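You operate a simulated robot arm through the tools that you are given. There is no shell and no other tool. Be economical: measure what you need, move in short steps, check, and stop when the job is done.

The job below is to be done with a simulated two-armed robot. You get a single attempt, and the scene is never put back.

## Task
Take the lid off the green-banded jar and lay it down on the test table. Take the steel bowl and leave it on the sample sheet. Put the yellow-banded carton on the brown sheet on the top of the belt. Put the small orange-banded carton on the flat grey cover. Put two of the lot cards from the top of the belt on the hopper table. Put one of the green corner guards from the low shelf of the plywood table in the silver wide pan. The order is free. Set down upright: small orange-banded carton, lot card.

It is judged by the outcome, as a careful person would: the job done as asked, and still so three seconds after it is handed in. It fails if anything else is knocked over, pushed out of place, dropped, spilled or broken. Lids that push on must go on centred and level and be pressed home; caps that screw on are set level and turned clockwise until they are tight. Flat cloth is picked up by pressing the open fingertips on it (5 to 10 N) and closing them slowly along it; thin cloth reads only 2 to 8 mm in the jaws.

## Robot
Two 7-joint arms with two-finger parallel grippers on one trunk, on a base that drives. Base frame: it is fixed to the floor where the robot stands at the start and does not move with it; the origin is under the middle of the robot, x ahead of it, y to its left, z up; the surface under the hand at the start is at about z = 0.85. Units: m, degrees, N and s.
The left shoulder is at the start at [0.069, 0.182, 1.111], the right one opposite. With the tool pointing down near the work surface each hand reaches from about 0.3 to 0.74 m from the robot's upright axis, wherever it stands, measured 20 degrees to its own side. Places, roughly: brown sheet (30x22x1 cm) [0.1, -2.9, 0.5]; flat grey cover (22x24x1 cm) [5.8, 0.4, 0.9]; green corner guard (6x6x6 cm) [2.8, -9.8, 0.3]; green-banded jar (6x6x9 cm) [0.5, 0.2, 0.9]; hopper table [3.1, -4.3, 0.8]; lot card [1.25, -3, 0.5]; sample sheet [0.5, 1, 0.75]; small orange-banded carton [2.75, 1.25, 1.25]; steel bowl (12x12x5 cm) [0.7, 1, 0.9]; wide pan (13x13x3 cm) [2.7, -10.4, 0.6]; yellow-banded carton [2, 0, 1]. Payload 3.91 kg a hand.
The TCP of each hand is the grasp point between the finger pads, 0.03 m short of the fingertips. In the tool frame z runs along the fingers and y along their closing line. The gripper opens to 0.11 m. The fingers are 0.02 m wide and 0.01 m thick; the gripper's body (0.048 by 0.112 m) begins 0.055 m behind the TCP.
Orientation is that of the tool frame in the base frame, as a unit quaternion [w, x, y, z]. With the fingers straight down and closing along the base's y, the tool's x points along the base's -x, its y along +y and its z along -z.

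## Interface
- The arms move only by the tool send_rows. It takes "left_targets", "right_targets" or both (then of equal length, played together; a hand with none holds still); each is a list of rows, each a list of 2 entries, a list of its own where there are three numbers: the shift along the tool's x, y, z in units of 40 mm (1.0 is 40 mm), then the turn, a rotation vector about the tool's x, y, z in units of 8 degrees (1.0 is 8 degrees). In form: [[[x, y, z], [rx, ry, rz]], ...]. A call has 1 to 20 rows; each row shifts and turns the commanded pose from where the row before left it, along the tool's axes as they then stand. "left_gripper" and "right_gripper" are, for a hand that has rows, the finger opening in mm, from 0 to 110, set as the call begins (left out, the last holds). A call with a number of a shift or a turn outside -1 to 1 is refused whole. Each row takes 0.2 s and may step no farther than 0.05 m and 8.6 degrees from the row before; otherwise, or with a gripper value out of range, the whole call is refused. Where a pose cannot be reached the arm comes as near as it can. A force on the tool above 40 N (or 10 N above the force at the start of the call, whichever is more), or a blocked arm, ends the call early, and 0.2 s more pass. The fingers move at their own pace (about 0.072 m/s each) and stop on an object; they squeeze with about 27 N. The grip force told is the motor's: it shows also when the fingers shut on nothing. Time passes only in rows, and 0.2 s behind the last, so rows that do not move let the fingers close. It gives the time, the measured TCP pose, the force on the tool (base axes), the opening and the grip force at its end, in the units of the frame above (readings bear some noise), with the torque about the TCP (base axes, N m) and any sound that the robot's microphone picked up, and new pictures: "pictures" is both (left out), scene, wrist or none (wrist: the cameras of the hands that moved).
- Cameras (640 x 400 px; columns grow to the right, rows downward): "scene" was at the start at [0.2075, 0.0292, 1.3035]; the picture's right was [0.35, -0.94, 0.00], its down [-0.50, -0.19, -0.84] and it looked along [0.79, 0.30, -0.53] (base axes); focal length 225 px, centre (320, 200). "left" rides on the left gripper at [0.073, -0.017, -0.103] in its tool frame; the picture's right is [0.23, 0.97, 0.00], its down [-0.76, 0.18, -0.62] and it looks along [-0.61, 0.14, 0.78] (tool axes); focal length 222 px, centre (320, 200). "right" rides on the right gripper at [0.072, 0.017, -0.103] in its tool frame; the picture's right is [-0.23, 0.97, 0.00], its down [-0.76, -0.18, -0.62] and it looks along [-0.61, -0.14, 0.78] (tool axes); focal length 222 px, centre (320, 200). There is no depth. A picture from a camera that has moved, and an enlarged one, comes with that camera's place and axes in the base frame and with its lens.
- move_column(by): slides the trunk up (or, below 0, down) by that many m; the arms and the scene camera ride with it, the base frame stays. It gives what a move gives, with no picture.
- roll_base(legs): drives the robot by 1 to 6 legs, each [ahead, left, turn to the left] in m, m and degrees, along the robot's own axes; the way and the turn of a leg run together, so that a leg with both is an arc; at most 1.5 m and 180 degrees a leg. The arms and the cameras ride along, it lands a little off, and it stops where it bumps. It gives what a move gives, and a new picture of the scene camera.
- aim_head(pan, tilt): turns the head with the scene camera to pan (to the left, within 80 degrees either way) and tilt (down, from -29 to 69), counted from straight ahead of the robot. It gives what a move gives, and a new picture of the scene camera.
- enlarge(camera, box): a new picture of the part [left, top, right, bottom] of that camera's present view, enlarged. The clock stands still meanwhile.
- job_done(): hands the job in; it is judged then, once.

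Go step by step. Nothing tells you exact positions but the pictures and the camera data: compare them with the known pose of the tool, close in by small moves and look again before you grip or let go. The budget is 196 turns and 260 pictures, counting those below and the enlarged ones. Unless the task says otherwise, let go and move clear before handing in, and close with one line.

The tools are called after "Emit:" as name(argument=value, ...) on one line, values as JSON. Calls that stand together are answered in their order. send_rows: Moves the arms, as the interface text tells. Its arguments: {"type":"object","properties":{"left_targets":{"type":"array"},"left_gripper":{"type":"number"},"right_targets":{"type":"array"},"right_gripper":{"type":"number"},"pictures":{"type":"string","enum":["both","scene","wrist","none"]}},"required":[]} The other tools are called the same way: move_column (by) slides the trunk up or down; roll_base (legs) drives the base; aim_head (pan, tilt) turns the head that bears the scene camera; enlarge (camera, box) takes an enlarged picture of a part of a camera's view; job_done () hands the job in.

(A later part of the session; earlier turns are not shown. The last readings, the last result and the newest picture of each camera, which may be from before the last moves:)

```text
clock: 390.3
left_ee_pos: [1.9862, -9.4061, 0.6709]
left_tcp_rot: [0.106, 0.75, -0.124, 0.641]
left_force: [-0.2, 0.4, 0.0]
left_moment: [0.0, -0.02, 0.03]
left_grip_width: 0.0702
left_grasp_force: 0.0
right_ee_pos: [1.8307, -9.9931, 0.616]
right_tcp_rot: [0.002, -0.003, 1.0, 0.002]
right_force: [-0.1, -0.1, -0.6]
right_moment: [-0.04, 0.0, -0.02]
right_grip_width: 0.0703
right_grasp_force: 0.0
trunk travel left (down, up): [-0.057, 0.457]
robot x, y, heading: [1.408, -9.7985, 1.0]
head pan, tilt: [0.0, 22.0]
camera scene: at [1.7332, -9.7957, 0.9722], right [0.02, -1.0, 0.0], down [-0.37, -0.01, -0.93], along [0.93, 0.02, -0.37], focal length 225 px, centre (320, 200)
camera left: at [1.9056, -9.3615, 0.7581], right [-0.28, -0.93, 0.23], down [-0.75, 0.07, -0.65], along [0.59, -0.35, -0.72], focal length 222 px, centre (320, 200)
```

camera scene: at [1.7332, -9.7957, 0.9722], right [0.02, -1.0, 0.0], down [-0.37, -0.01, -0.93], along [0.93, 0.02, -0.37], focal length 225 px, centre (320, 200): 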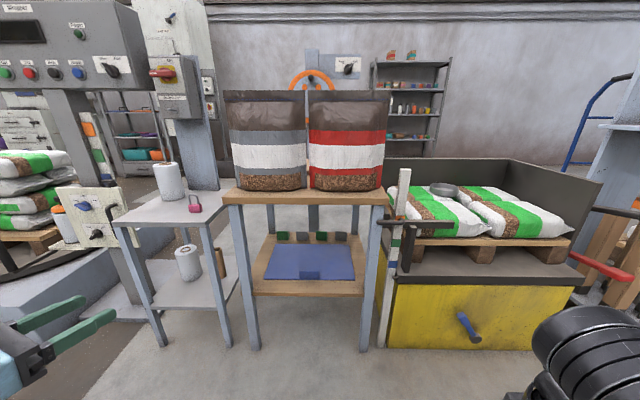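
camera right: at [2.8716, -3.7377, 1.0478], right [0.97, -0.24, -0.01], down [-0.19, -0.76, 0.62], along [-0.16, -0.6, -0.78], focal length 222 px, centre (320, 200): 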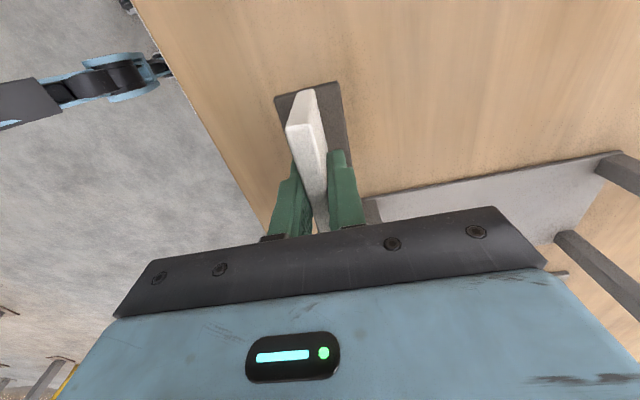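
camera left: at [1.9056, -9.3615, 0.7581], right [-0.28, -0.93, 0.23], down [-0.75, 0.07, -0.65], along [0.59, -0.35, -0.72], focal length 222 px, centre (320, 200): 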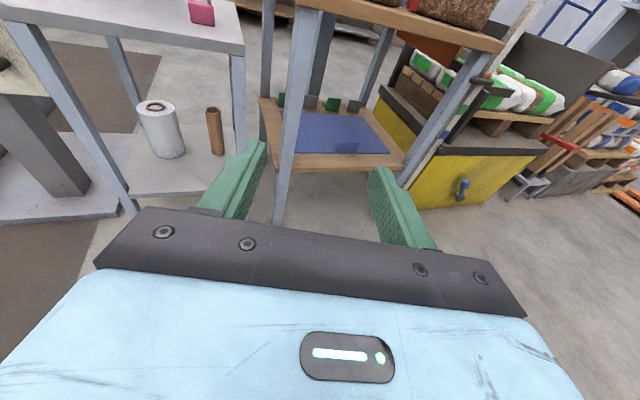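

The hand is horizontal with camera on top, and sees the shelf. Now level its heading, lower and centre it, while raising the right hand out of the way.

Emit:
move_column(by=-0.05)

Emit:
send_rows(left_targets=[[[0, 0, 0], [0.8, 0, 0]], [[0, 0, 0], [0.8, 0, 0]], [[0, 0, 0], [0.8, 0, 0]], [[-0.81, 0.625, 0.44], [0, 0, 0]], [[-0.81, 0.625, 0.44], [0, 0, 0]], [[-0.81, 0.625, 0.44], [0, 0, 0]], [[-0.81, 0.625, 0.44], [0, 0, 0]], [[-0.81, 0.625, 0.44], [0, 0, 0]], [[-0.81, 0.625, 0.44], [0, 0, 0]], [[-0.81, 0.625, 0.44], [0, 0, 0]], [[-0.81, 0.625, 0.44], [0, 0, 0]], [[0, 0, 0], [0, 0, 0]]], right_targets=[[[0, -0.9, 0], [0, 0, 0]], [[0, -0.9, 0], [0, 0, 0]], [[0, -0.6, 0], [0, 0, 0]], [[-0.1, 0, -0.95], [0, 0, 0]], [[-0.1, 0, -0.95], [0, 0, 0]], [[-0.1, 0, -0.95], [0, 0, 0]], [[-0.1, 0, -0.95], [0, 0, 0]], [[-0.1, 0, -0.95], [0, 0, 0]], [[-0.1, 0, -0.95], [0, 0, 0]], [[-0.1, 0, -0.95], [0, 0, 0]], [[0, 0, -0.95], [0, 0, 0]], [[0, 0, 0], [0, 0, 0]]], left_gripper=110)

```text
clock: 391.2
left_ee_pos: [1.9866, -9.4061, 0.6207]
left_tcp_rot: [0.107, 0.751, -0.124, 0.64]
left_force: [0.4, -0.5, 0.3]
left_moment: [0.0, 0.0, -0.01]
left_grip_width: 0.0702
left_grasp_force: 0.1
right_ee_pos: [1.8297, -9.9931, 0.564]
right_tcp_rot: [0.001, -0.001, 1.0, 0.002]
right_force: [0.0, 0.5, -0.5]
right_moment: [-0.02, 0.0, 0.0]
right_grip_width: 0.07
right_grasp_force: 0.0
trunk travel left (down, up): [-0.007, 0.507]
robot x, y, heading: [1.4045, -9.797, 1.2]
head pan, tilt: [0.0, 22.0]
```

```text
clock: 393.8
left_ee_pos: [2.0858, -9.5924, 0.3326]
left_tcp_rot: [-0.018, 0.758, -0.016, 0.651]
left_force: [0.2, 0.4, 0.0]
left_moment: [0.03, -0.01, -0.01]
left_grip_width: 0.1103
left_grasp_force: 0.0
right_ee_pos: [1.866, -10.0665, 0.8177]
right_tcp_rot: [0.001, -0.002, 1.0, 0.004]
right_force: [-0.1, -0.6, 0.0]
right_moment: [0.0, -0.01, 0.01]
right_grip_width: 0.0699
right_grasp_force: 0.1
right hand out of reach, approached as far as the arm can: row 10, 11
trunk travel left (down, up): [-0.007, 0.507]
robot x, y, heading: [1.4081, -9.7992, 0.9]
head pan, tilt: [0.0, 22.0]
camera scene: at [1.7439, -9.7956, 0.9317], right [0.02, -1.0, 0.0], down [-0.37, -0.01, -0.93], along [0.93, 0.02, -0.37], focal length 225 px, centre (320, 200)
camera right: at [1.7934, -10.0506, 0.9224], right [0.22, 0.97, 0.01], down [0.76, -0.18, 0.62], along [0.61, -0.13, -0.78], focal length 222 px, centre (320, 200)
camera left: at [1.995, -9.5806, 0.4209], right [0.04, -0.98, 0.18], down [-0.73, -0.15, -0.67], along [0.68, -0.11, -0.72], focal length 222 px, centre (320, 200)
```

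scene: 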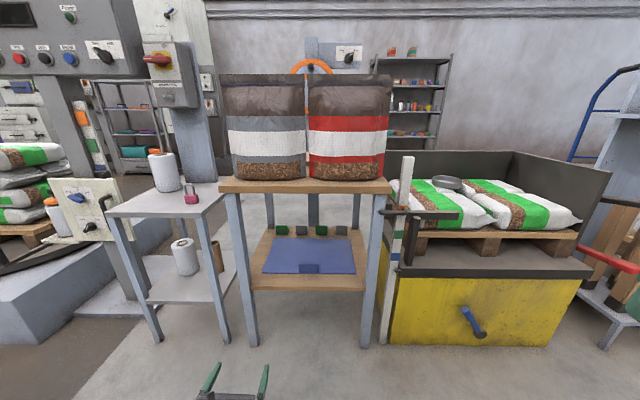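
right: 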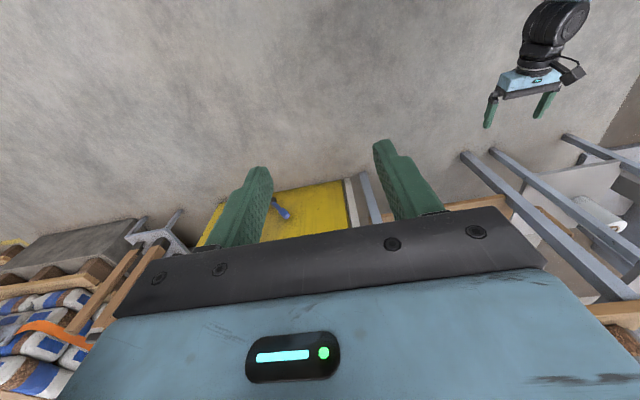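
left: 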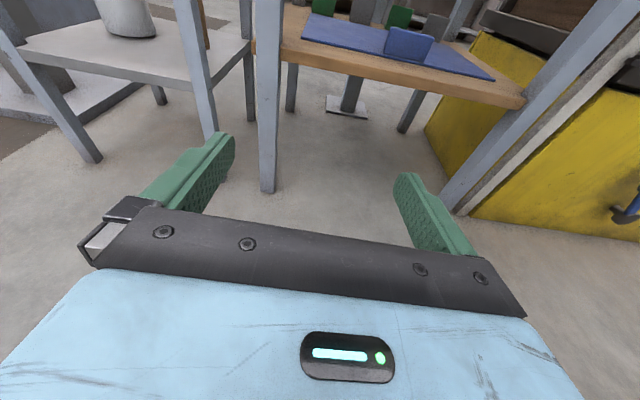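

Good pose. I'll pitch down a bit more to clear the blue block, raise slightly, then drive so the hand enters under the table at y≈−9.79.

Emit:
send_rows(left_targets=[[[0.5, 0, -0.1], [0, -0.7, 0]], [[0.5, 0, -0.1], [0, -0.7, 0]], [[0, 0, 0], [0, 0, 0]]], left_gripper=95, pictures="none")

Emit:
roll_base(legs=[[0, -0.195, -0.9], [0.35, 0, 0]])

Emit:
enlarge(camera="left", box=[0, 0, 640, 400])

```text
clock: 394.6
left_ee_pos: [2.0859, -9.5954, 0.3725]
left_tcp_rot: [-0.021, 0.819, -0.014, 0.574]
left_force: [0.6, -0.1, 0.2]
left_moment: [-0.02, 0.0, 0.0]
left_grip_width: 0.0948
left_grasp_force: 0.0
right_ee_pos: [1.8652, -10.0656, 0.8198]
right_tcp_rot: [0.002, -0.002, 1.0, 0.004]
right_force: [-0.6, 0.0, 0.0]
right_moment: [-0.01, 0.0, -0.03]
right_grip_width: 0.0701
right_grasp_force: 0.0
trunk travel left (down, up): [-0.007, 0.507]
robot x, y, heading: [1.4062, -9.7978, 1.1]
head pan, tilt: [0.0, 22.0]
```

```text
clock: 398.8
left_ee_pos: [2.4413, -9.7985, 0.3741]
left_tcp_rot: [-0.015, 0.819, -0.022, 0.574]
left_force: [0.1, 0.2, -1.1]
left_moment: [0.0, -0.02, 0.01]
left_grip_width: 0.095
left_grasp_force: 0.0
right_ee_pos: [2.2141, -10.2656, 0.8184]
right_tcp_rot: [0.002, 0.005, 1.0, 0.003]
right_force: [0.2, 0.1, 0.1]
right_moment: [-0.02, -0.02, -0.01]
right_grip_width: 0.0699
right_grasp_force: 0.0
trunk travel left (down, up): [-0.007, 0.507]
robot x, y, heading: [1.7578, -9.9886, -0.2]
head pan, tilt: [0.0, 22.0]
camera scene: at [2.0952, -9.9932, 0.9317], right [0.0, -1.0, 0.0], down [-0.37, 0.0, -0.93], along [0.93, 0.0, -0.37], focal length 225 px, centre (320, 200)
```

scene: 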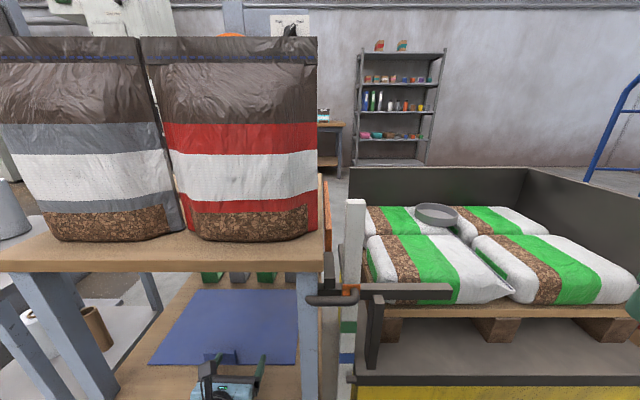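

```text
1.00 times, centred on (320, 200) of left (not enlarged: the box is as wide or as high as the picture)
camera zoom: at [2.369, -9.7859, 0.477], right [0.06, -0.98, 0.16], down [-0.85, -0.14, -0.51], along [0.53, -0.11, -0.84], focal length 222 px, centre (320, 200)
```

zoom: 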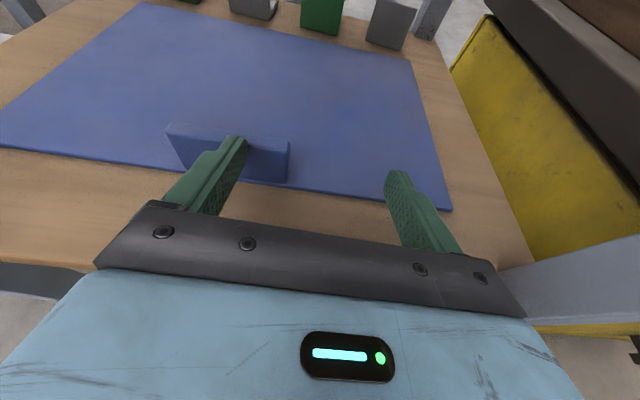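

The blue block is about 5.5 cm tall, so I'll raise the hand to z≈0.43 to pass over it, then drive in 0.3 m.

Emit:
send_rows(left_targets=[[[0.65, -0.05, -0.24], [0, 0, 0]], [[0.65, -0.05, -0.24], [0, 0, 0]], [[0, 0, 0], [0, 0, 0]]], pictures="none")

Emit:
roll_base(legs=[[0.26, 0.0, 0.2]])

Emit:
enlarge(camera="left", box=[0, 0, 640, 400])

```text
clock: 399.6
left_ee_pos: [2.4414, -9.7953, 0.4281]
left_tcp_rot: [-0.016, 0.818, -0.021, 0.574]
left_force: [0.1, 0.5, 0.4]
left_moment: [0.0, 0.01, 0.01]
left_grip_width: 0.095
left_grasp_force: 0.1
right_ee_pos: [2.2129, -10.266, 0.8188]
right_tcp_rot: [0.002, 0.007, 1.0, 0.003]
right_force: [-0.4, 0.3, -0.6]
right_moment: [-0.02, -0.02, -0.03]
right_grip_width: 0.0701
right_grasp_force: 0.1
trunk travel left (down, up): [-0.007, 0.507]
robot x, y, heading: [1.7539, -9.989, 0.2]
head pan, tilt: [0.0, 22.0]
```

```text
clock: 401.4
left_ee_pos: [2.6987, -9.7944, 0.4295]
left_tcp_rot: [-0.017, 0.818, -0.019, 0.574]
left_force: [0.0, 0.5, -1.0]
left_moment: [0.0, -0.02, -0.02]
left_grip_width: 0.0946
left_grasp_force: 0.1
right_ee_pos: [2.471, -10.2653, 0.8194]
right_tcp_rot: [0.001, 0.005, 1.0, 0.004]
right_force: [-0.4, -0.9, -0.8]
right_moment: [0.03, 0.0, 0.0]
right_grip_width: 0.0698
right_grasp_force: 0.1
trunk travel left (down, up): [-0.007, 0.507]
robot x, y, heading: [2.0088, -9.9935, 0.1]
head pan, tilt: [0.0, 22.0]
camera scene: at [2.3526, -9.9924, 0.9317], right [0.0, -1.0, 0.0], down [-0.37, 0.0, -0.93], along [0.93, 0.0, -0.37], focal length 225 px, centre (320, 200)
```

scene: 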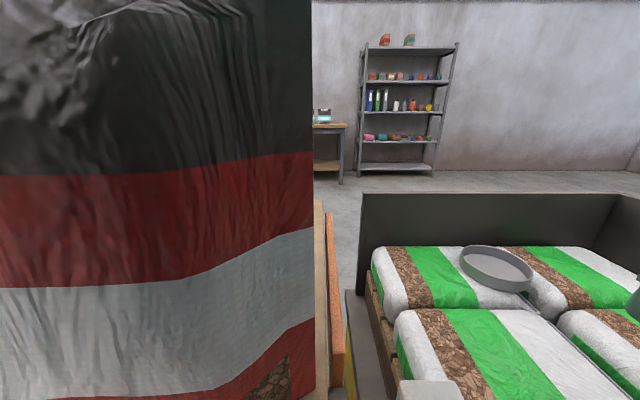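

```text
1.00 times, centred on (320, 200) of left (not enlarged: the box is as wide or as high as the picture)
camera zoom: at [2.6265, -9.782, 0.5323], right [0.06, -0.98, 0.16], down [-0.85, -0.14, -0.51], along [0.53, -0.11, -0.84], focal length 222 px, centre (320, 200)
```

zoom: 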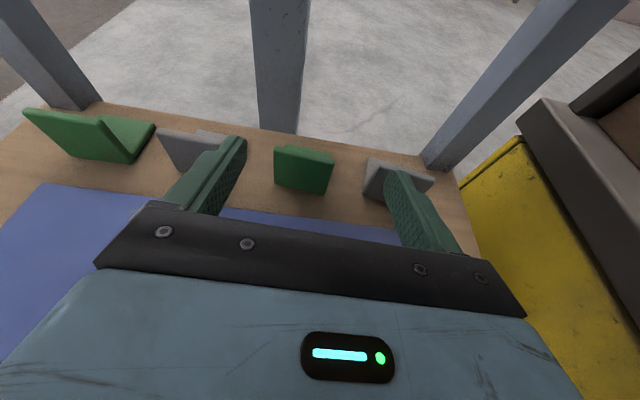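

Guard: y −9.758…−9.824, front face x≈2.79, top ≈0.357. Extend the arm forward above it first.

Emit:
send_rows(left_targets=[[[0.313, -0.03, 0.862], [0, 0, 0]], [[0.313, -0.03, 0.862], [0, 0, 0]], [[0.313, -0.03, 0.862], [0, 0, 0]], [[0, 0, 0], [0, 0, 0]]], pictures="wrist")

```text
clock: 402.4
left_ee_pos: [2.8096, -9.7926, 0.4297]
left_tcp_rot: [-0.017, 0.818, -0.019, 0.574]
left_force: [0.1, -0.5, 0.0]
left_moment: [0.02, -0.02, 0.01]
left_grip_width: 0.0949
left_grasp_force: 0.1
right_ee_pos: [2.4711, -10.2652, 0.8188]
right_tcp_rot: [0.001, 0.005, 1.0, 0.003]
right_force: [-0.8, 0.0, 0.7]
right_moment: [0.02, 0.05, -0.02]
right_grip_width: 0.0699
right_grasp_force: 0.0
trunk travel left (down, up): [-0.007, 0.507]
robot x, y, heading: [2.0159, -9.9939, 0.1]
head pan, tilt: [0.0, 22.0]
camera left: at [2.7373, -9.7802, 0.5335], right [0.06, -0.98, 0.16], down [-0.85, -0.14, -0.51], along [0.53, -0.11, -0.84], focal length 222 px, centre (320, 200)
```

left: 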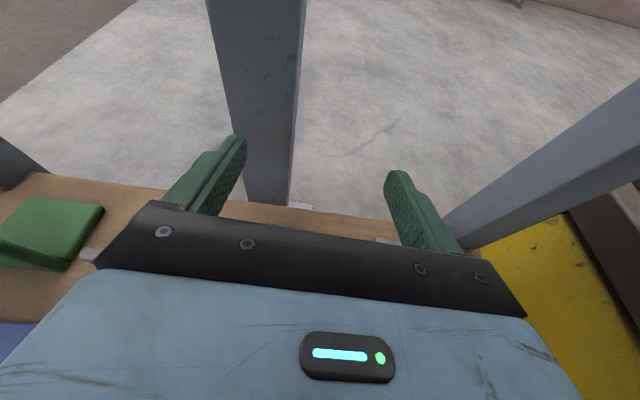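

Emit:
send_rows(left_targets=[[[-0.8, 0, 0.28], [0, 0, 0]], [[-0.8, 0, 0.28], [0, 0, 0]], [[-0.6, 0, 0.22], [0, 0, 0]], [[0, 0, 0], [0, 0, 0]]], pictures="wrist")

```text
clock: 403.4
left_ee_pos: [2.8097, -9.7873, 0.3463]
left_tcp_rot: [-0.014, 0.814, -0.02, 0.581]
left_force: [6.5, 1.6, 34.2]
left_moment: [-0.45, 2.52, -0.08]
left_grip_width: 0.0949
left_grasp_force: 0.1
right_ee_pos: [2.4678, -10.2659, 0.8195]
right_tcp_rot: [0.003, 0.005, 1.0, 0.003]
right_force: [-0.7, 0.5, -1.2]
right_moment: [0.0, -0.01, 0.01]
right_grip_width: 0.0699
right_grasp_force: 0.1
trunk travel left (down, up): [-0.007, 0.507]
robot x, y, heading: [2.0123, -9.994, 0.3]
head pan, tilt: [0.0, 22.0]
camera left: at [2.7365, -9.7747, 0.4485], right [0.06, -0.98, 0.17], down [-0.84, -0.14, -0.53], along [0.54, -0.11, -0.83], focal length 222 px, centre (320, 200)
```

left: 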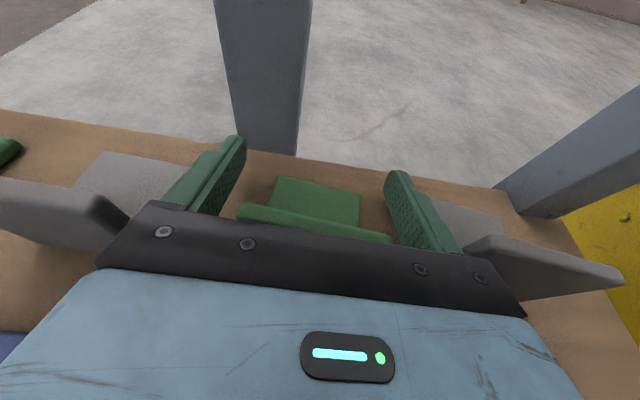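

The hand body touched the top of the guards. Back up a little, and pitch the hand steeper (≈45°) so the fingertips can go lower.

Emit:
send_rows(left_targets=[[[0.6, 0, -0.5], [0, 0, 0]], [[0.6, 0, -0.5], [0, 0, 0]], [[0, 0, 0], [0, -0.8, 0]], [[0, 0, 0], [0, -0.8, 0]], [[0, 0, 0], [0, -0.8, 0]], [[0, 0, 0], [0, -0.8, 0]], [[0, 0, 0], [0, 0, 0]]], pictures="wrist")

```text
clock: 405.1
left_ee_pos: [2.7873, -9.7902, 0.3951]
left_tcp_rot: [-0.018, 0.834, -0.018, 0.551]
left_force: [0.3, -0.6, -0.6]
left_moment: [0.01, -0.02, -0.02]
left_grip_width: 0.095
left_grasp_force: 0.0
left hand out of reach, approached as far as the arm can: row 3, 4, 5, 6
right_ee_pos: [2.4715, -10.2642, 0.8191]
right_tcp_rot: [0.002, 0.005, 1.0, 0.003]
right_force: [0.2, 0.1, -0.6]
right_moment: [0.0, 0.04, 0.0]
right_grip_width: 0.0702
right_grasp_force: 0.0
trunk travel left (down, up): [-0.007, 0.507]
robot x, y, heading: [2.0121, -9.9876, 0.1]
head pan, tilt: [0.0, 22.0]
camera left: at [2.7204, -9.7776, 0.5029], right [0.08, -0.98, 0.16], down [-0.87, -0.14, -0.46], along [0.48, -0.1, -0.87], focal length 222 px, centre (320, 200)
```

left: 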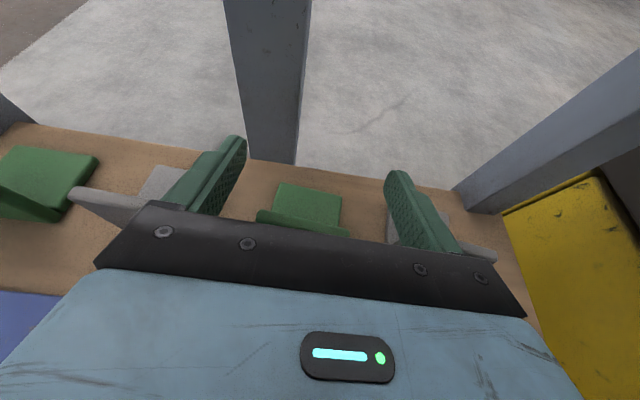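

The guard is an L: vertical front plate (x≈2.78) with a base plate behind. I'll lower with the TCP just at the front plate, so the body stays in front of it.

Emit:
send_rows(left_targets=[[[-0.45, 0, 0.15], [0, 0, 0]], [[-0.45, 0, 0.15], [0, 0, 0]], [[-0.35, 0, 0.12], [0, 0, 0]], [[-0.35, 0, 0.12], [0, 0, 0]], [[0, 0, 0], [0, 0, 0]]], pictures="wrist")

```text
clock: 406.1
left_ee_pos: [2.7885, -9.7884, 0.3455]
left_tcp_rot: [-0.013, 0.826, -0.018, 0.563]
left_force: [-0.1, -0.4, 9.5]
left_moment: [-0.15, 0.63, 0.1]
left_grip_width: 0.0948
left_grasp_force: 0.0
right_ee_pos: [2.4711, -10.265, 0.8194]
right_tcp_rot: [0.001, 0.005, 1.0, 0.003]
right_force: [0.0, -0.3, 0.3]
right_moment: [0.04, 0.01, 0.0]
right_grip_width: 0.0699
right_grasp_force: 0.0
trunk travel left (down, up): [-0.007, 0.507]
robot x, y, heading: [2.0172, -9.9946, 0.0]
head pan, tilt: [0.0, 22.0]
stopped in row 5 (left hand): the force on the tool passed its limit at 50 N (the readings are from after the stop); the commanded pose is now the measured one
camera left: at [2.7184, -9.7745, 0.4514], right [0.07, -0.98, 0.17], down [-0.86, -0.14, -0.49], along [0.51, -0.11, -0.86], focal length 222 px, centre (320, 200)
```

left: 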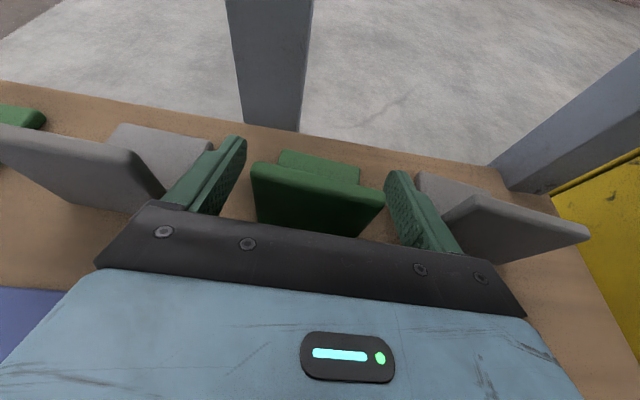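

The plate stands between the fingers. Try closing here.

Emit:
send_rows(left_targets=[[[0, 0, 0], [0, 0, 0]], [[0, 0, 0], [0, 0, 0]], [[0, 0, 0], [0, 0, 0]], [[0, 0, 0], [0, 0, 0]]], left_gripper=30, pictures="wrist")

```text
clock: 407.1
left_ee_pos: [2.7883, -9.7883, 0.3448]
left_tcp_rot: [-0.014, 0.826, -0.018, 0.563]
left_force: [5.6, -0.6, 19.7]
left_moment: [-0.4, 0.75, 0.1]
left_grip_width: 0.0593
left_grasp_force: 27.1
right_ee_pos: [2.4681, -10.2653, 0.8193]
right_tcp_rot: [0.003, 0.005, 1.0, 0.004]
right_force: [-0.4, -0.2, 0.5]
right_moment: [0.01, 0.04, 0.0]
right_grip_width: 0.0698
right_grasp_force: 0.1
trunk travel left (down, up): [-0.007, 0.507]
robot x, y, heading: [2.0151, -9.9942, -0.0]
head pan, tilt: [0.0, 22.0]
camera left: at [2.7182, -9.7746, 0.4513], right [0.07, -0.98, 0.17], down [-0.86, -0.14, -0.49], along [0.5, -0.11, -0.86], focal length 222 px, centre (320, 200)
```

left: 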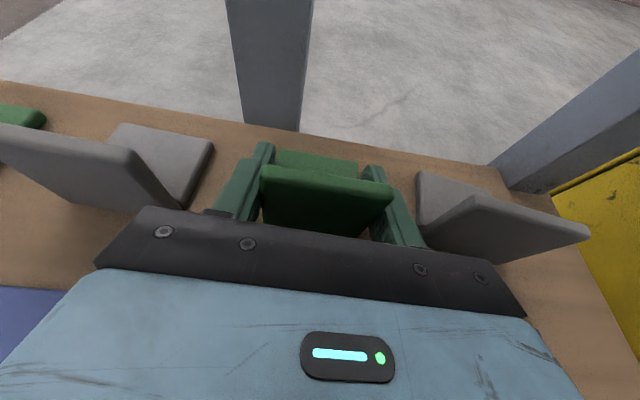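

Gripped (59 mm). Lift straight up and check.

Emit:
send_rows(left_targets=[[[0.4, 0, -0.16], [0, 0, 0]], [[0.5, 0, -0.2], [0, 0, 0]], [[0.6, 0, -0.24], [0, 0, 0]], [[0.6, 0, -0.24], [0, 0, 0]], [[0, 0, 0], [0, 0, 0]]], pictures="wrist")

```text
clock: 408.3
left_ee_pos: [2.7851, -9.7864, 0.4106]
left_tcp_rot: [-0.015, 0.827, -0.018, 0.561]
left_force: [-0.1, -0.3, -1.1]
left_moment: [0.02, 0.01, -0.05]
left_grip_width: 0.0594
left_grasp_force: 26.9
left hand out of reach, approached as far as the arm can: row 4
right_ee_pos: [2.4703, -10.2648, 0.819]
right_tcp_rot: [0.002, 0.006, 1.0, 0.003]
right_force: [0.7, 0.3, 0.7]
right_moment: [-0.01, 0.0, -0.03]
right_grip_width: 0.0701
right_grasp_force: 0.0
trunk travel left (down, up): [-0.007, 0.507]
robot x, y, heading: [2.0118, -9.991, 0.1]
head pan, tilt: [0.0, 22.0]
camera left: at [2.7159, -9.7736, 0.5161], right [0.07, -0.98, 0.17], down [-0.86, -0.14, -0.49], along [0.5, -0.11, -0.86], focal length 222 px, centre (320, 200)
```

left: 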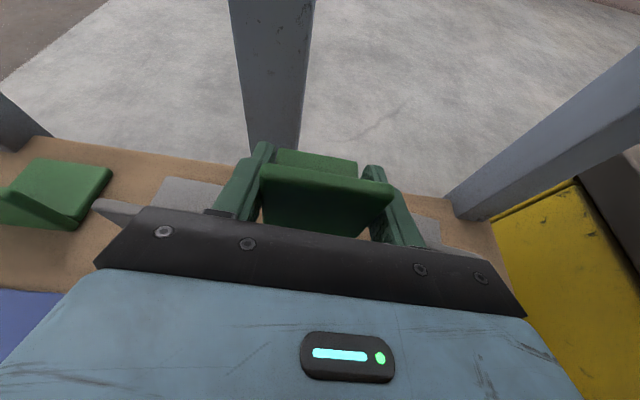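

Lifted clear. To pass the blue block on the way out: raise 2.5 cm, shift 3.5 cm right, then back out.

Emit:
move_column(by=0.025)

Emit:
roll_base(legs=[[0, -0.035, 0], [-0.3, 0, 0]])

Emit:
enlarge(camera="left", box=[0, 0, 640, 400])

```text
clock: 409.0
left_ee_pos: [2.7824, -9.7874, 0.4299]
left_tcp_rot: [-0.015, 0.827, -0.017, 0.562]
left_force: [-0.7, 0.2, -0.8]
left_moment: [-0.02, 0.01, -0.05]
left_grip_width: 0.0594
left_grasp_force: 27.2
right_ee_pos: [2.4679, -10.2641, 0.8381]
right_tcp_rot: [0.003, 0.005, 1.0, 0.005]
right_force: [0.5, 0.3, 0.1]
right_moment: [-0.01, -0.02, -0.02]
right_grip_width: 0.0699
right_grasp_force: 0.0
trunk travel left (down, up): [-0.032, 0.482]
robot x, y, heading: [2.0136, -9.9906, -0.0]
head pan, tilt: [0.0, 22.0]
```

```text
clock: 411.6
left_ee_pos: [2.4763, -9.8174, 0.4292]
left_tcp_rot: [-0.018, 0.826, -0.014, 0.564]
left_force: [0.4, 0.5, -0.6]
left_moment: [0.0, 0.01, -0.01]
left_grip_width: 0.0594
left_grasp_force: 26.3
right_ee_pos: [2.1639, -10.2978, 0.8378]
right_tcp_rot: [0.004, 0.003, 1.0, 0.005]
right_force: [0.1, -0.3, 0.1]
right_moment: [0.0, 0.02, -0.01]
right_grip_width: 0.0702
right_grasp_force: 0.1
trunk travel left (down, up): [-0.032, 0.482]
robot x, y, heading: [1.7088, -10.0344, 0.5]
head pan, tilt: [0.0, 22.0]
camera scene: at [2.0431, -10.0267, 0.9492], right [0.01, -1.0, 0.0], down [-0.37, 0.0, -0.93], along [0.93, 0.01, -0.37], focal length 225 px, centre (320, 200)
```

scene: 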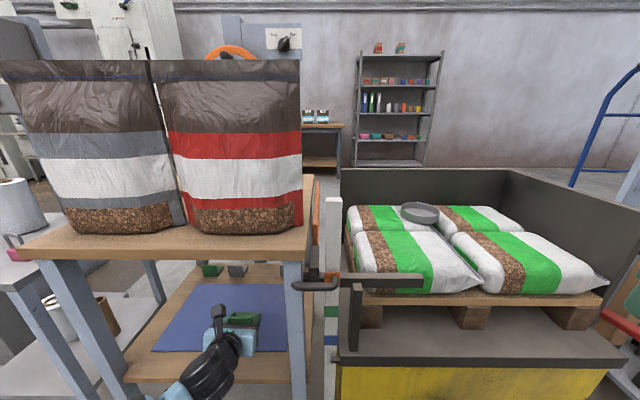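

```text
1.00 times, centred on (320, 200) of left (not enlarged: the box is as wide or as high as the picture)
camera zoom: at [2.4059, -9.8063, 0.5356], right [0.08, -0.98, 0.17], down [-0.86, -0.15, -0.49], along [0.5, -0.11, -0.86], focal length 222 px, centre (320, 200)
```

zoom: 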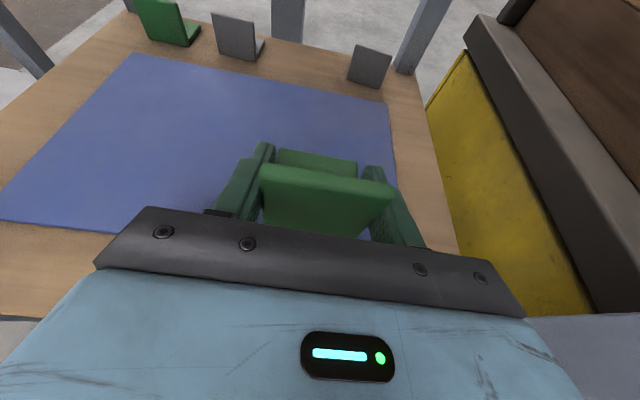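

Emit:
roll_base(legs=[[-0.4, 0, 0]])

Emit:
enlarge(camera="scene", box=[180, 180, 380, 340])

```text
clock: 414.1
left_ee_pos: [2.0816, -9.8239, 0.4291]
left_tcp_rot: [-0.016, 0.826, -0.017, 0.563]
left_force: [0.4, -0.1, -1.4]
left_moment: [-0.01, -0.02, -0.01]
left_grip_width: 0.0591
left_grasp_force: 27.6
right_ee_pos: [1.7671, -10.3023, 0.8385]
right_tcp_rot: [0.004, 0.005, 1.0, 0.004]
right_force: [-1.5, -0.7, 0.5]
right_moment: [-0.01, -0.01, 0.04]
right_grip_width: 0.0699
right_grasp_force: 0.0
trunk travel left (down, up): [-0.032, 0.482]
robot x, y, heading: [1.3113, -10.0322, 0.4]
head pan, tilt: [0.0, 22.0]
camera scene: at [1.6478, -10.0306, 0.9491], right [0.0, -1.0, 0.0], down [-0.37, 0.0, -0.93], along [0.93, 0.0, -0.37], focal length 225 px, centre (320, 200)
```

scene: 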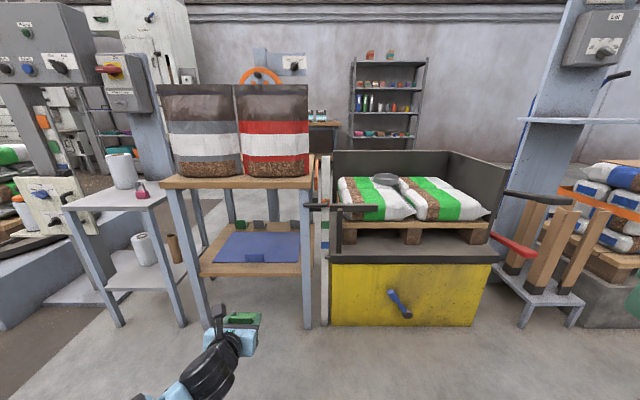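

```text
2.50 times, centred on (280, 260) of scene
camera zoom: at [1.6478, -10.0306, 0.9491], right [0.0, -1.0, 0.0], down [-0.37, 0.0, -0.93], along [0.93, 0.0, -0.37], focal length 563 px, centre (420, 50)
```

zoom: 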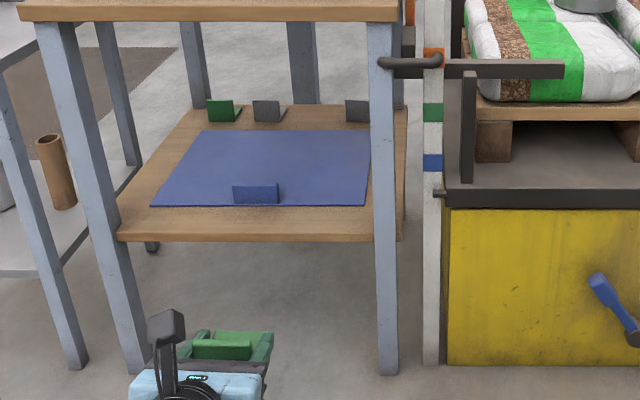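

The blue block and the others are untouched. The pan is at about (2.75, −10.36), z≈0.62. Raise the trunk and shift right in line with the pan.

Emit:
move_column(by=0.32)

Emit:
roll_base(legs=[[0, -0.53, -0.4], [0.35, 0, 0]])

Emit:
aim_head(pan=15, tilt=35)

```text
clock: 417.3
left_ee_pos: [2.0816, -9.8258, 0.7487]
left_tcp_rot: [-0.017, 0.825, -0.016, 0.564]
left_force: [0.0, 0.2, -0.6]
left_moment: [0.01, 0.02, 0.02]
left_grip_width: 0.0594
left_grasp_force: 26.5
right_ee_pos: [1.7679, -10.3026, 1.1585]
right_tcp_rot: [0.003, 0.005, 1.0, 0.005]
right_force: [0.0, 0.0, 0.2]
right_moment: [0.05, 0.04, 0.01]
right_grip_width: 0.0701
right_grasp_force: 0.1
trunk travel left (down, up): [-0.352, 0.162]
robot x, y, heading: [1.3114, -10.0316, 0.1]
head pan, tilt: [0.0, 22.0]
```

```text
clock: 424.2
left_ee_pos: [2.4316, -10.3624, 0.7482]
left_tcp_rot: [-0.012, 0.825, -0.023, 0.564]
left_force: [-0.4, -0.3, 0.3]
left_moment: [0.0, 0.0, -0.01]
left_grip_width: 0.059
left_grasp_force: 27.0
right_ee_pos: [2.1104, -10.8328, 1.1592]
right_tcp_rot: [0.004, 0.014, 1.0, 0.005]
right_force: [0.5, 0.6, 0.1]
right_moment: [0.01, 0.01, 0.02]
right_grip_width: 0.07
right_grasp_force: 0.0
trunk travel left (down, up): [-0.352, 0.162]
robot x, y, heading: [1.6603, -10.5534, -1.0]
head pan, tilt: [0.0, 22.0]
camera scene: at [1.885, -10.5585, 1.2959], right [-0.01, -1.0, 0.0], down [-0.37, 0.01, -0.93], along [0.93, -0.01, -0.37], focal length 225 px, centre (320, 200)
```

scene: 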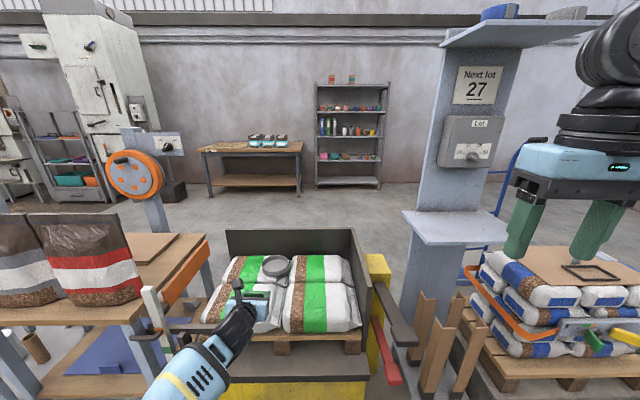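

```text
clock: 425.0
left_ee_pos: [2.4317, -10.3621, 0.7497]
left_tcp_rot: [-0.012, 0.826, -0.023, 0.564]
left_force: [0.4, 0.0, -0.5]
left_moment: [-0.01, -0.01, 0.0]
left_grip_width: 0.0591
left_grasp_force: 27.1
right_ee_pos: [2.1086, -10.8343, 1.1583]
right_tcp_rot: [0.004, 0.013, 1.0, 0.005]
right_force: [0.2, 0.7, 0.7]
right_moment: [0.0, 0.01, 0.01]
right_grip_width: 0.07
right_grasp_force: 0.1
trunk travel left (down, up): [-0.352, 0.162]
robot x, y, heading: [1.6607, -10.5551, -0.6]
head pan, tilt: [15.0, 35.0]
camera scene: at [1.8769, -10.5357, 1.2754], right [0.24, -0.97, 0.0], down [-0.56, -0.14, -0.82], along [0.79, 0.2, -0.57], focal length 225 px, centre (320, 200)
```

scene: 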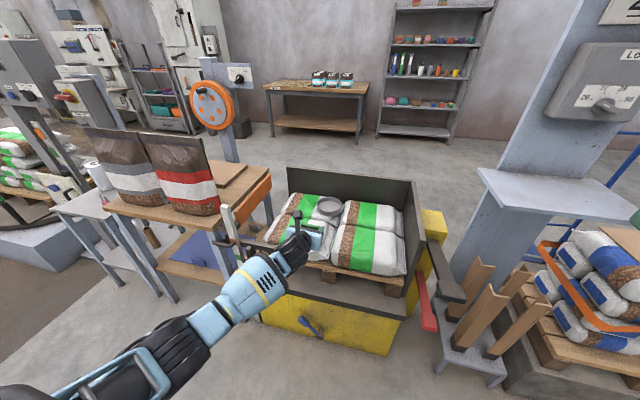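

Emit:
enlarge(camera="scene", box=[240, 170, 420, 290])

Emit:
enlarge(camera="left", box=[0, 0, 640, 400])

```text
3.33 times, centred on (330, 230) of scene
camera zoom: at [1.8769, -10.5357, 1.2754], right [0.24, -0.97, 0.0], down [-0.56, -0.14, -0.82], along [0.79, 0.2, -0.57], focal length 751 px, centre (287, 100)
```

zoom: 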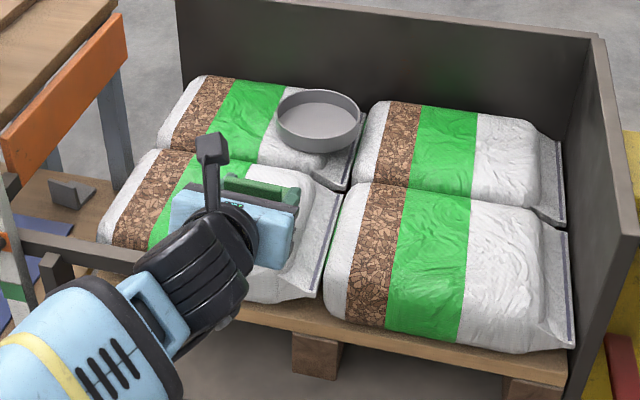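

```text
1.00 times, centred on (320, 200) of left (not enlarged: the box is as wide or as high as the picture)
camera zoom: at [2.3614, -10.3481, 0.8549], right [0.06, -0.98, 0.17], down [-0.86, -0.13, -0.49], along [0.5, -0.12, -0.86], focal length 222 px, centre (320, 200)
```

zoom: 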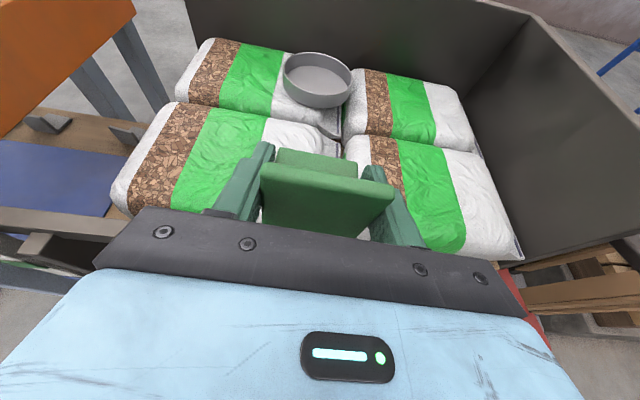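

The pan's rim centre is at (2.78, −10.36, 0.60). Drive 0.27 m in and extend the arm the rest.

Emit:
roll_base(legs=[[0.27, 0, 0.6]])

Emit:
send_rows(left_targets=[[[0.23, 0, 0.58], [0, 0, 0]], [[0.23, 0, 0.58], [0, 0, 0]], [[0, 0, 0], [0, 0, 0]]])

```text
clock: 426.9
left_ee_pos: [2.6958, -10.3591, 0.7482]
left_tcp_rot: [-0.014, 0.826, -0.02, 0.564]
left_force: [0.3, 0.0, -0.8]
left_moment: [0.0, 0.0, -0.02]
left_grip_width: 0.059
left_grasp_force: 27.2
right_ee_pos: [2.3759, -10.8332, 1.1588]
right_tcp_rot: [0.004, 0.01, 1.0, 0.005]
right_force: [-0.5, -0.1, -0.1]
right_moment: [-0.02, 0.02, 0.03]
right_grip_width: 0.0699
right_grasp_force: 0.1
trunk travel left (down, up): [-0.352, 0.162]
robot x, y, heading: [1.9265, -10.5546, -0.5]
head pan, tilt: [15.0, 35.0]
camera scene: at [2.1427, -10.5367, 1.2753], right [0.25, -0.97, 0.0], down [-0.56, -0.14, -0.82], along [0.79, 0.21, -0.57], focal length 225 px, centre (320, 200)
```

scene: 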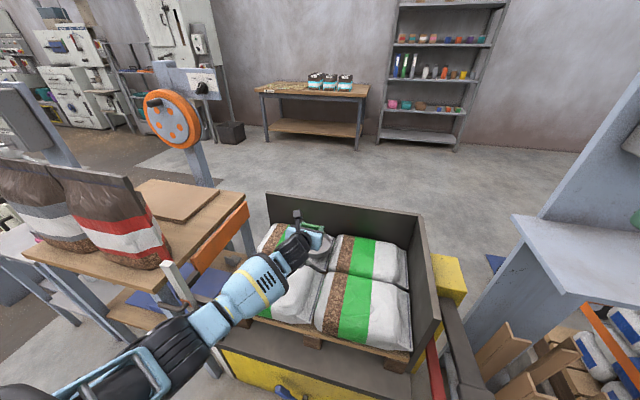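

```text
clock: 427.7
left_ee_pos: [2.7458, -10.3605, 0.7502]
left_tcp_rot: [-0.013, 0.826, -0.021, 0.564]
left_force: [-1.0, 0.0, -0.4]
left_moment: [0.03, 0.02, 0.0]
left_grip_width: 0.0593
left_grasp_force: 27.4
right_ee_pos: [2.3764, -10.8336, 1.1576]
right_tcp_rot: [0.004, 0.01, 1.0, 0.006]
right_force: [0.0, 0.2, 0.7]
right_moment: [-0.03, 0.0, 0.0]
right_grip_width: 0.0702
right_grasp_force: 0.2
trunk travel left (down, up): [-0.352, 0.162]
robot x, y, heading: [1.9262, -10.5546, -0.5]
head pan, tilt: [15.0, 35.0]
camera scene: at [2.1417, -10.5364, 1.2754], right [0.25, -0.97, 0.0], down [-0.55, -0.15, -0.82], along [0.79, 0.21, -0.57], focal length 225 px, centre (320, 200)
camera left: at [2.6756, -10.3477, 0.8552], right [0.06, -0.98, 0.17], down [-0.86, -0.14, -0.49], along [0.51, -0.11, -0.86], focal length 222 px, centre (320, 200)
```

scene: 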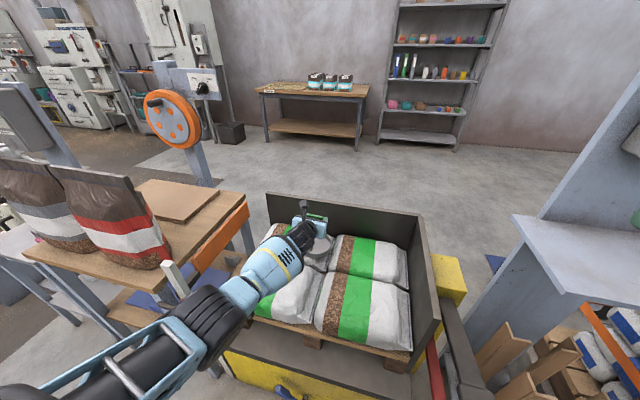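
left: 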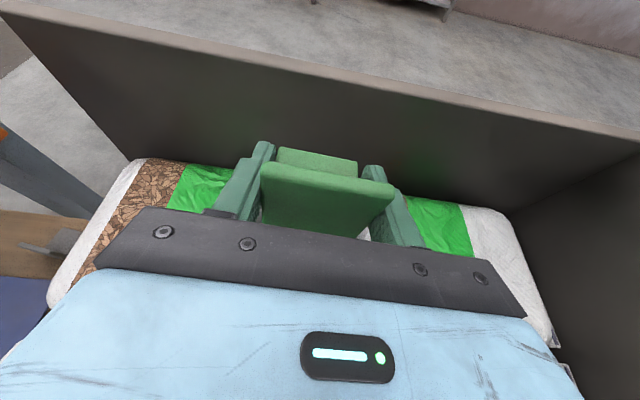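

Emit:
enlarge(camera="scene", box=[260, 190, 380, 280])

```text
4.44 times, centred on (320, 235) of scene
camera zoom: at [2.1417, -10.5364, 1.2754], right [0.25, -0.97, 0.0], down [-0.55, -0.15, -0.82], along [0.79, 0.21, -0.57], focal length 1002 px, centre (320, 44)
```

zoom: 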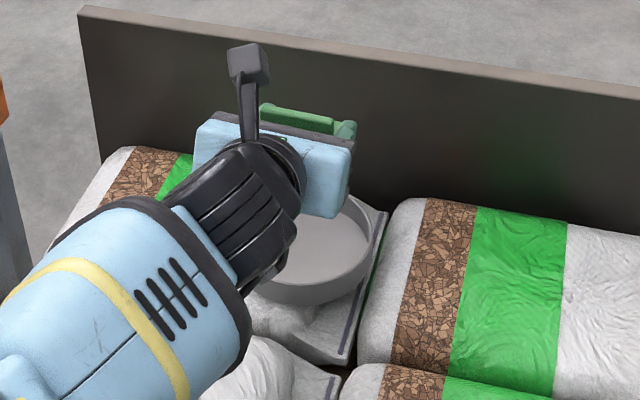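

Position is right over the pan. Lower gradually.

Emit:
send_rows(left_targets=[[[-0.65, 0, 0.255], [0, 0, 0]], [[-0.65, 0, 0.255], [0, 0, 0]], [[-0.5, 0, 0.2], [0, 0, 0]], [[0, 0, 0], [0, 0, 0]]], pictures="none")

Emit:
enlarge(camera="scene", box=[260, 190, 380, 280])

```text
clock: 428.7
left_ee_pos: [2.7361, -10.3546, 0.7078]
left_tcp_rot: [-0.014, 0.825, -0.02, 0.564]
left_force: [-0.3, 0.3, 0.6]
left_moment: [0.01, 0.0, -0.02]
left_grip_width: 0.0592
left_grasp_force: 27.2
left hand out of reach, approached as far as the arm can: row 1, 2, 3
right_ee_pos: [2.3763, -10.8334, 1.1581]
right_tcp_rot: [0.005, 0.009, 1.0, 0.005]
right_force: [-0.4, 0.1, -0.1]
right_moment: [-0.01, -0.02, 0.02]
right_grip_width: 0.07
right_grasp_force: 0.1
trunk travel left (down, up): [-0.352, 0.162]
robot x, y, heading: [1.9305, -10.5557, -0.4]
head pan, tilt: [15.0, 35.0]
```

```text
4.44 times, centred on (320, 235) of scene
camera zoom: at [2.1421, -10.5366, 1.2754], right [0.25, -0.97, 0.0], down [-0.56, -0.14, -0.82], along [0.79, 0.21, -0.57], focal length 1002 px, centre (320, 44)
```

zoom: 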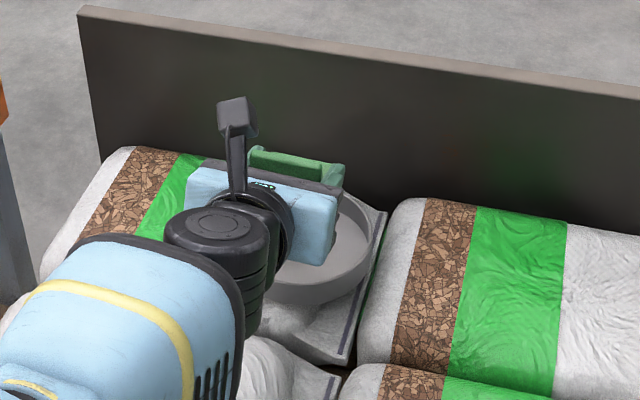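

Use the trunk for the remaining descent.

Emit:
move_column(by=-0.045)

Emit:
enlarge(camera="scene", box=[260, 170, 380, 260])

Emit:
enlarge(camera="left", box=[160, 80, 480, 280])

```text
clock: 429.5
left_ee_pos: [2.7364, -10.3533, 0.6636]
left_tcp_rot: [-0.014, 0.826, -0.02, 0.563]
left_force: [-0.7, 0.5, 0.3]
left_moment: [0.0, -0.01, 0.0]
left_grip_width: 0.0592
left_grasp_force: 27.1
right_ee_pos: [2.3767, -10.8345, 1.1131]
right_tcp_rot: [0.003, 0.01, 1.0, 0.005]
right_force: [-0.2, 0.8, -0.1]
right_moment: [0.01, -0.01, 0.0]
right_grip_width: 0.0702
right_grasp_force: 0.0
trunk travel left (down, up): [-0.307, 0.207]
robot x, y, heading: [1.9228, -10.5572, -0.4]
head pan, tilt: [15.0, 35.0]
```

```text
4.44 times, centred on (320, 215) of scene
camera zoom: at [2.1539, -10.5368, 1.23], right [0.25, -0.97, 0.0], down [-0.55, -0.14, -0.82], along [0.79, 0.21, -0.57], focal length 1002 px, centre (320, 133)
```

zoom: 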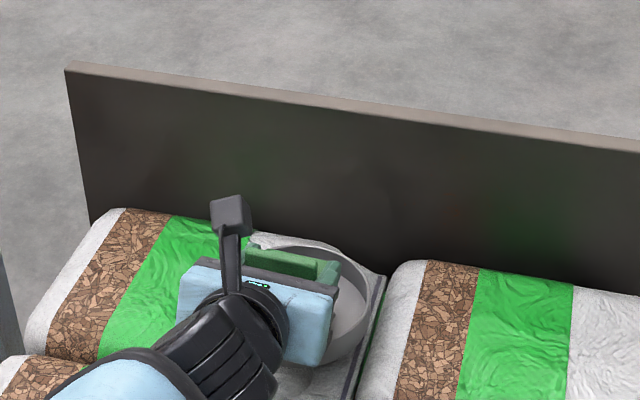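

```text
2.00 times, centred on (320, 180) of left
camera zoom: at [2.6667, -10.3403, 0.7693], right [0.07, -0.98, 0.17], down [-0.86, -0.14, -0.49], along [0.51, -0.11, -0.86], focal length 444 px, centre (320, 240)
```

zoom: 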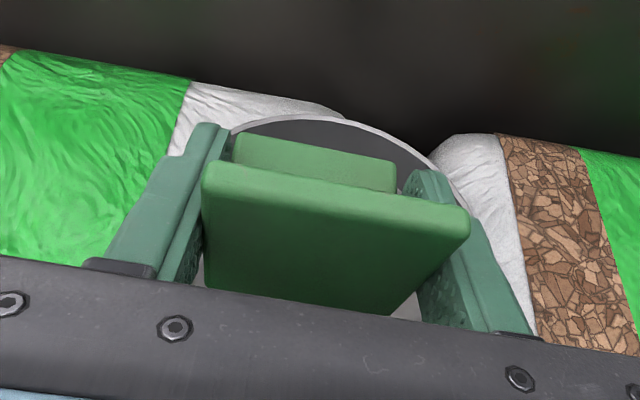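

Guard is inside the rim outline. Lower in small trunk steps.

Emit:
move_column(by=-0.02)

Emit:
move_column(by=-0.008)

```text
clock: 430.2
left_ee_pos: [2.7353, -10.3521, 0.6443]
left_tcp_rot: [-0.014, 0.825, -0.02, 0.564]
left_force: [-0.9, 0.1, 0.1]
left_moment: [0.0, -0.01, 0.02]
left_grip_width: 0.0591
left_grasp_force: 27.2
right_ee_pos: [2.3759, -10.8322, 1.0938]
right_tcp_rot: [0.005, 0.01, 1.0, 0.004]
right_force: [0.2, -0.3, 0.1]
right_moment: [0.0, 0.0, 0.01]
right_grip_width: 0.0698
right_grasp_force: 0.0
trunk travel left (down, up): [-0.287, 0.227]
robot x, y, heading: [1.9279, -10.5546, -0.6]
head pan, tilt: [15.0, 35.0]
```

```text
clock: 430.8
left_ee_pos: [2.7361, -10.3532, 0.6356]
left_tcp_rot: [-0.013, 0.825, -0.021, 0.564]
left_force: [0.3, 0.2, 0.3]
left_moment: [-0.07, 0.03, 0.04]
left_grip_width: 0.0592
left_grasp_force: 26.6
right_ee_pos: [2.3767, -10.8341, 1.0851]
right_tcp_rot: [0.005, 0.009, 1.0, 0.005]
right_force: [0.3, 0.3, 0.4]
right_moment: [-0.01, 0.02, -0.01]
right_grip_width: 0.0699
right_grasp_force: 0.0
trunk travel left (down, up): [-0.279, 0.235]
robot x, y, heading: [1.9242, -10.5556, -0.3]
head pan, tilt: [15.0, 35.0]
```

Emit:
move_column(by=-0.006)

Emit:
enlarge(camera="left", box=[160, 80, 480, 280])

Emit:
enlarge(camera="scene", box=[260, 160, 380, 250])

```text
clock: 431.3
left_ee_pos: [2.7382, -10.3535, 0.6339]
left_tcp_rot: [-0.013, 0.823, -0.021, 0.568]
left_force: [2.2, 0.8, 17.1]
left_moment: [-0.4, 0.44, 0.01]
left_grip_width: 0.0589
left_grasp_force: 26.9
right_ee_pos: [2.3751, -10.8328, 1.0808]
right_tcp_rot: [0.005, 0.01, 1.0, 0.005]
right_force: [-0.3, 0.0, -1.0]
right_moment: [-0.02, 0.0, 0.02]
right_grip_width: 0.0699
right_grasp_force: 0.1
trunk travel left (down, up): [-0.273, 0.241]
robot x, y, heading: [1.9287, -10.5546, -0.2]
head pan, tilt: [15.0, 35.0]
```

```text
2.00 times, centred on (320, 180) of left
camera zoom: at [2.6669, -10.3405, 0.7392], right [0.06, -0.98, 0.17], down [-0.86, -0.14, -0.5], along [0.51, -0.11, -0.85], focal length 444 px, centre (320, 240)
```

zoom: 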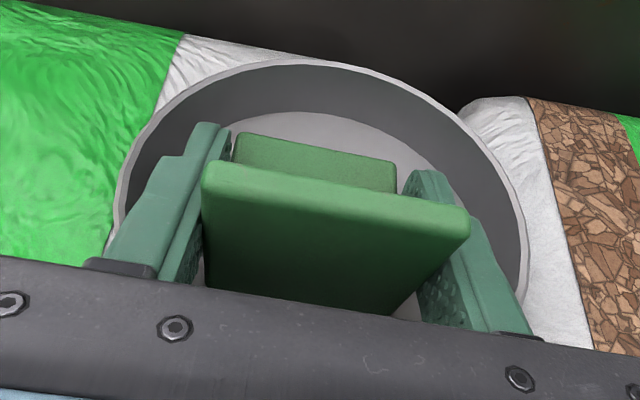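

```text
4.44 times, centred on (320, 205) of scene
camera zoom: at [2.1617, -10.5371, 1.1964], right [0.25, -0.97, 0.0], down [-0.55, -0.14, -0.82], along [0.79, 0.21, -0.57], focal length 1002 px, centre (320, 178)
```

zoom: 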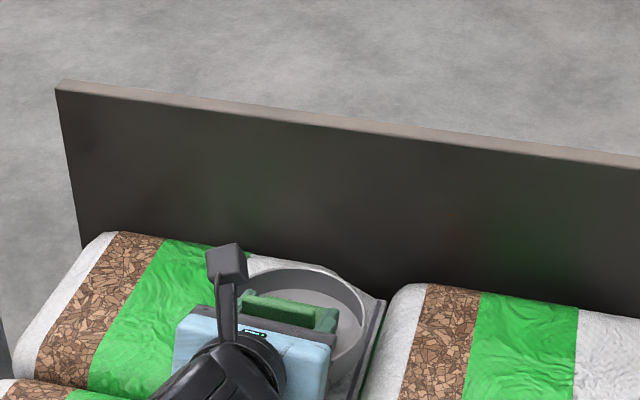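

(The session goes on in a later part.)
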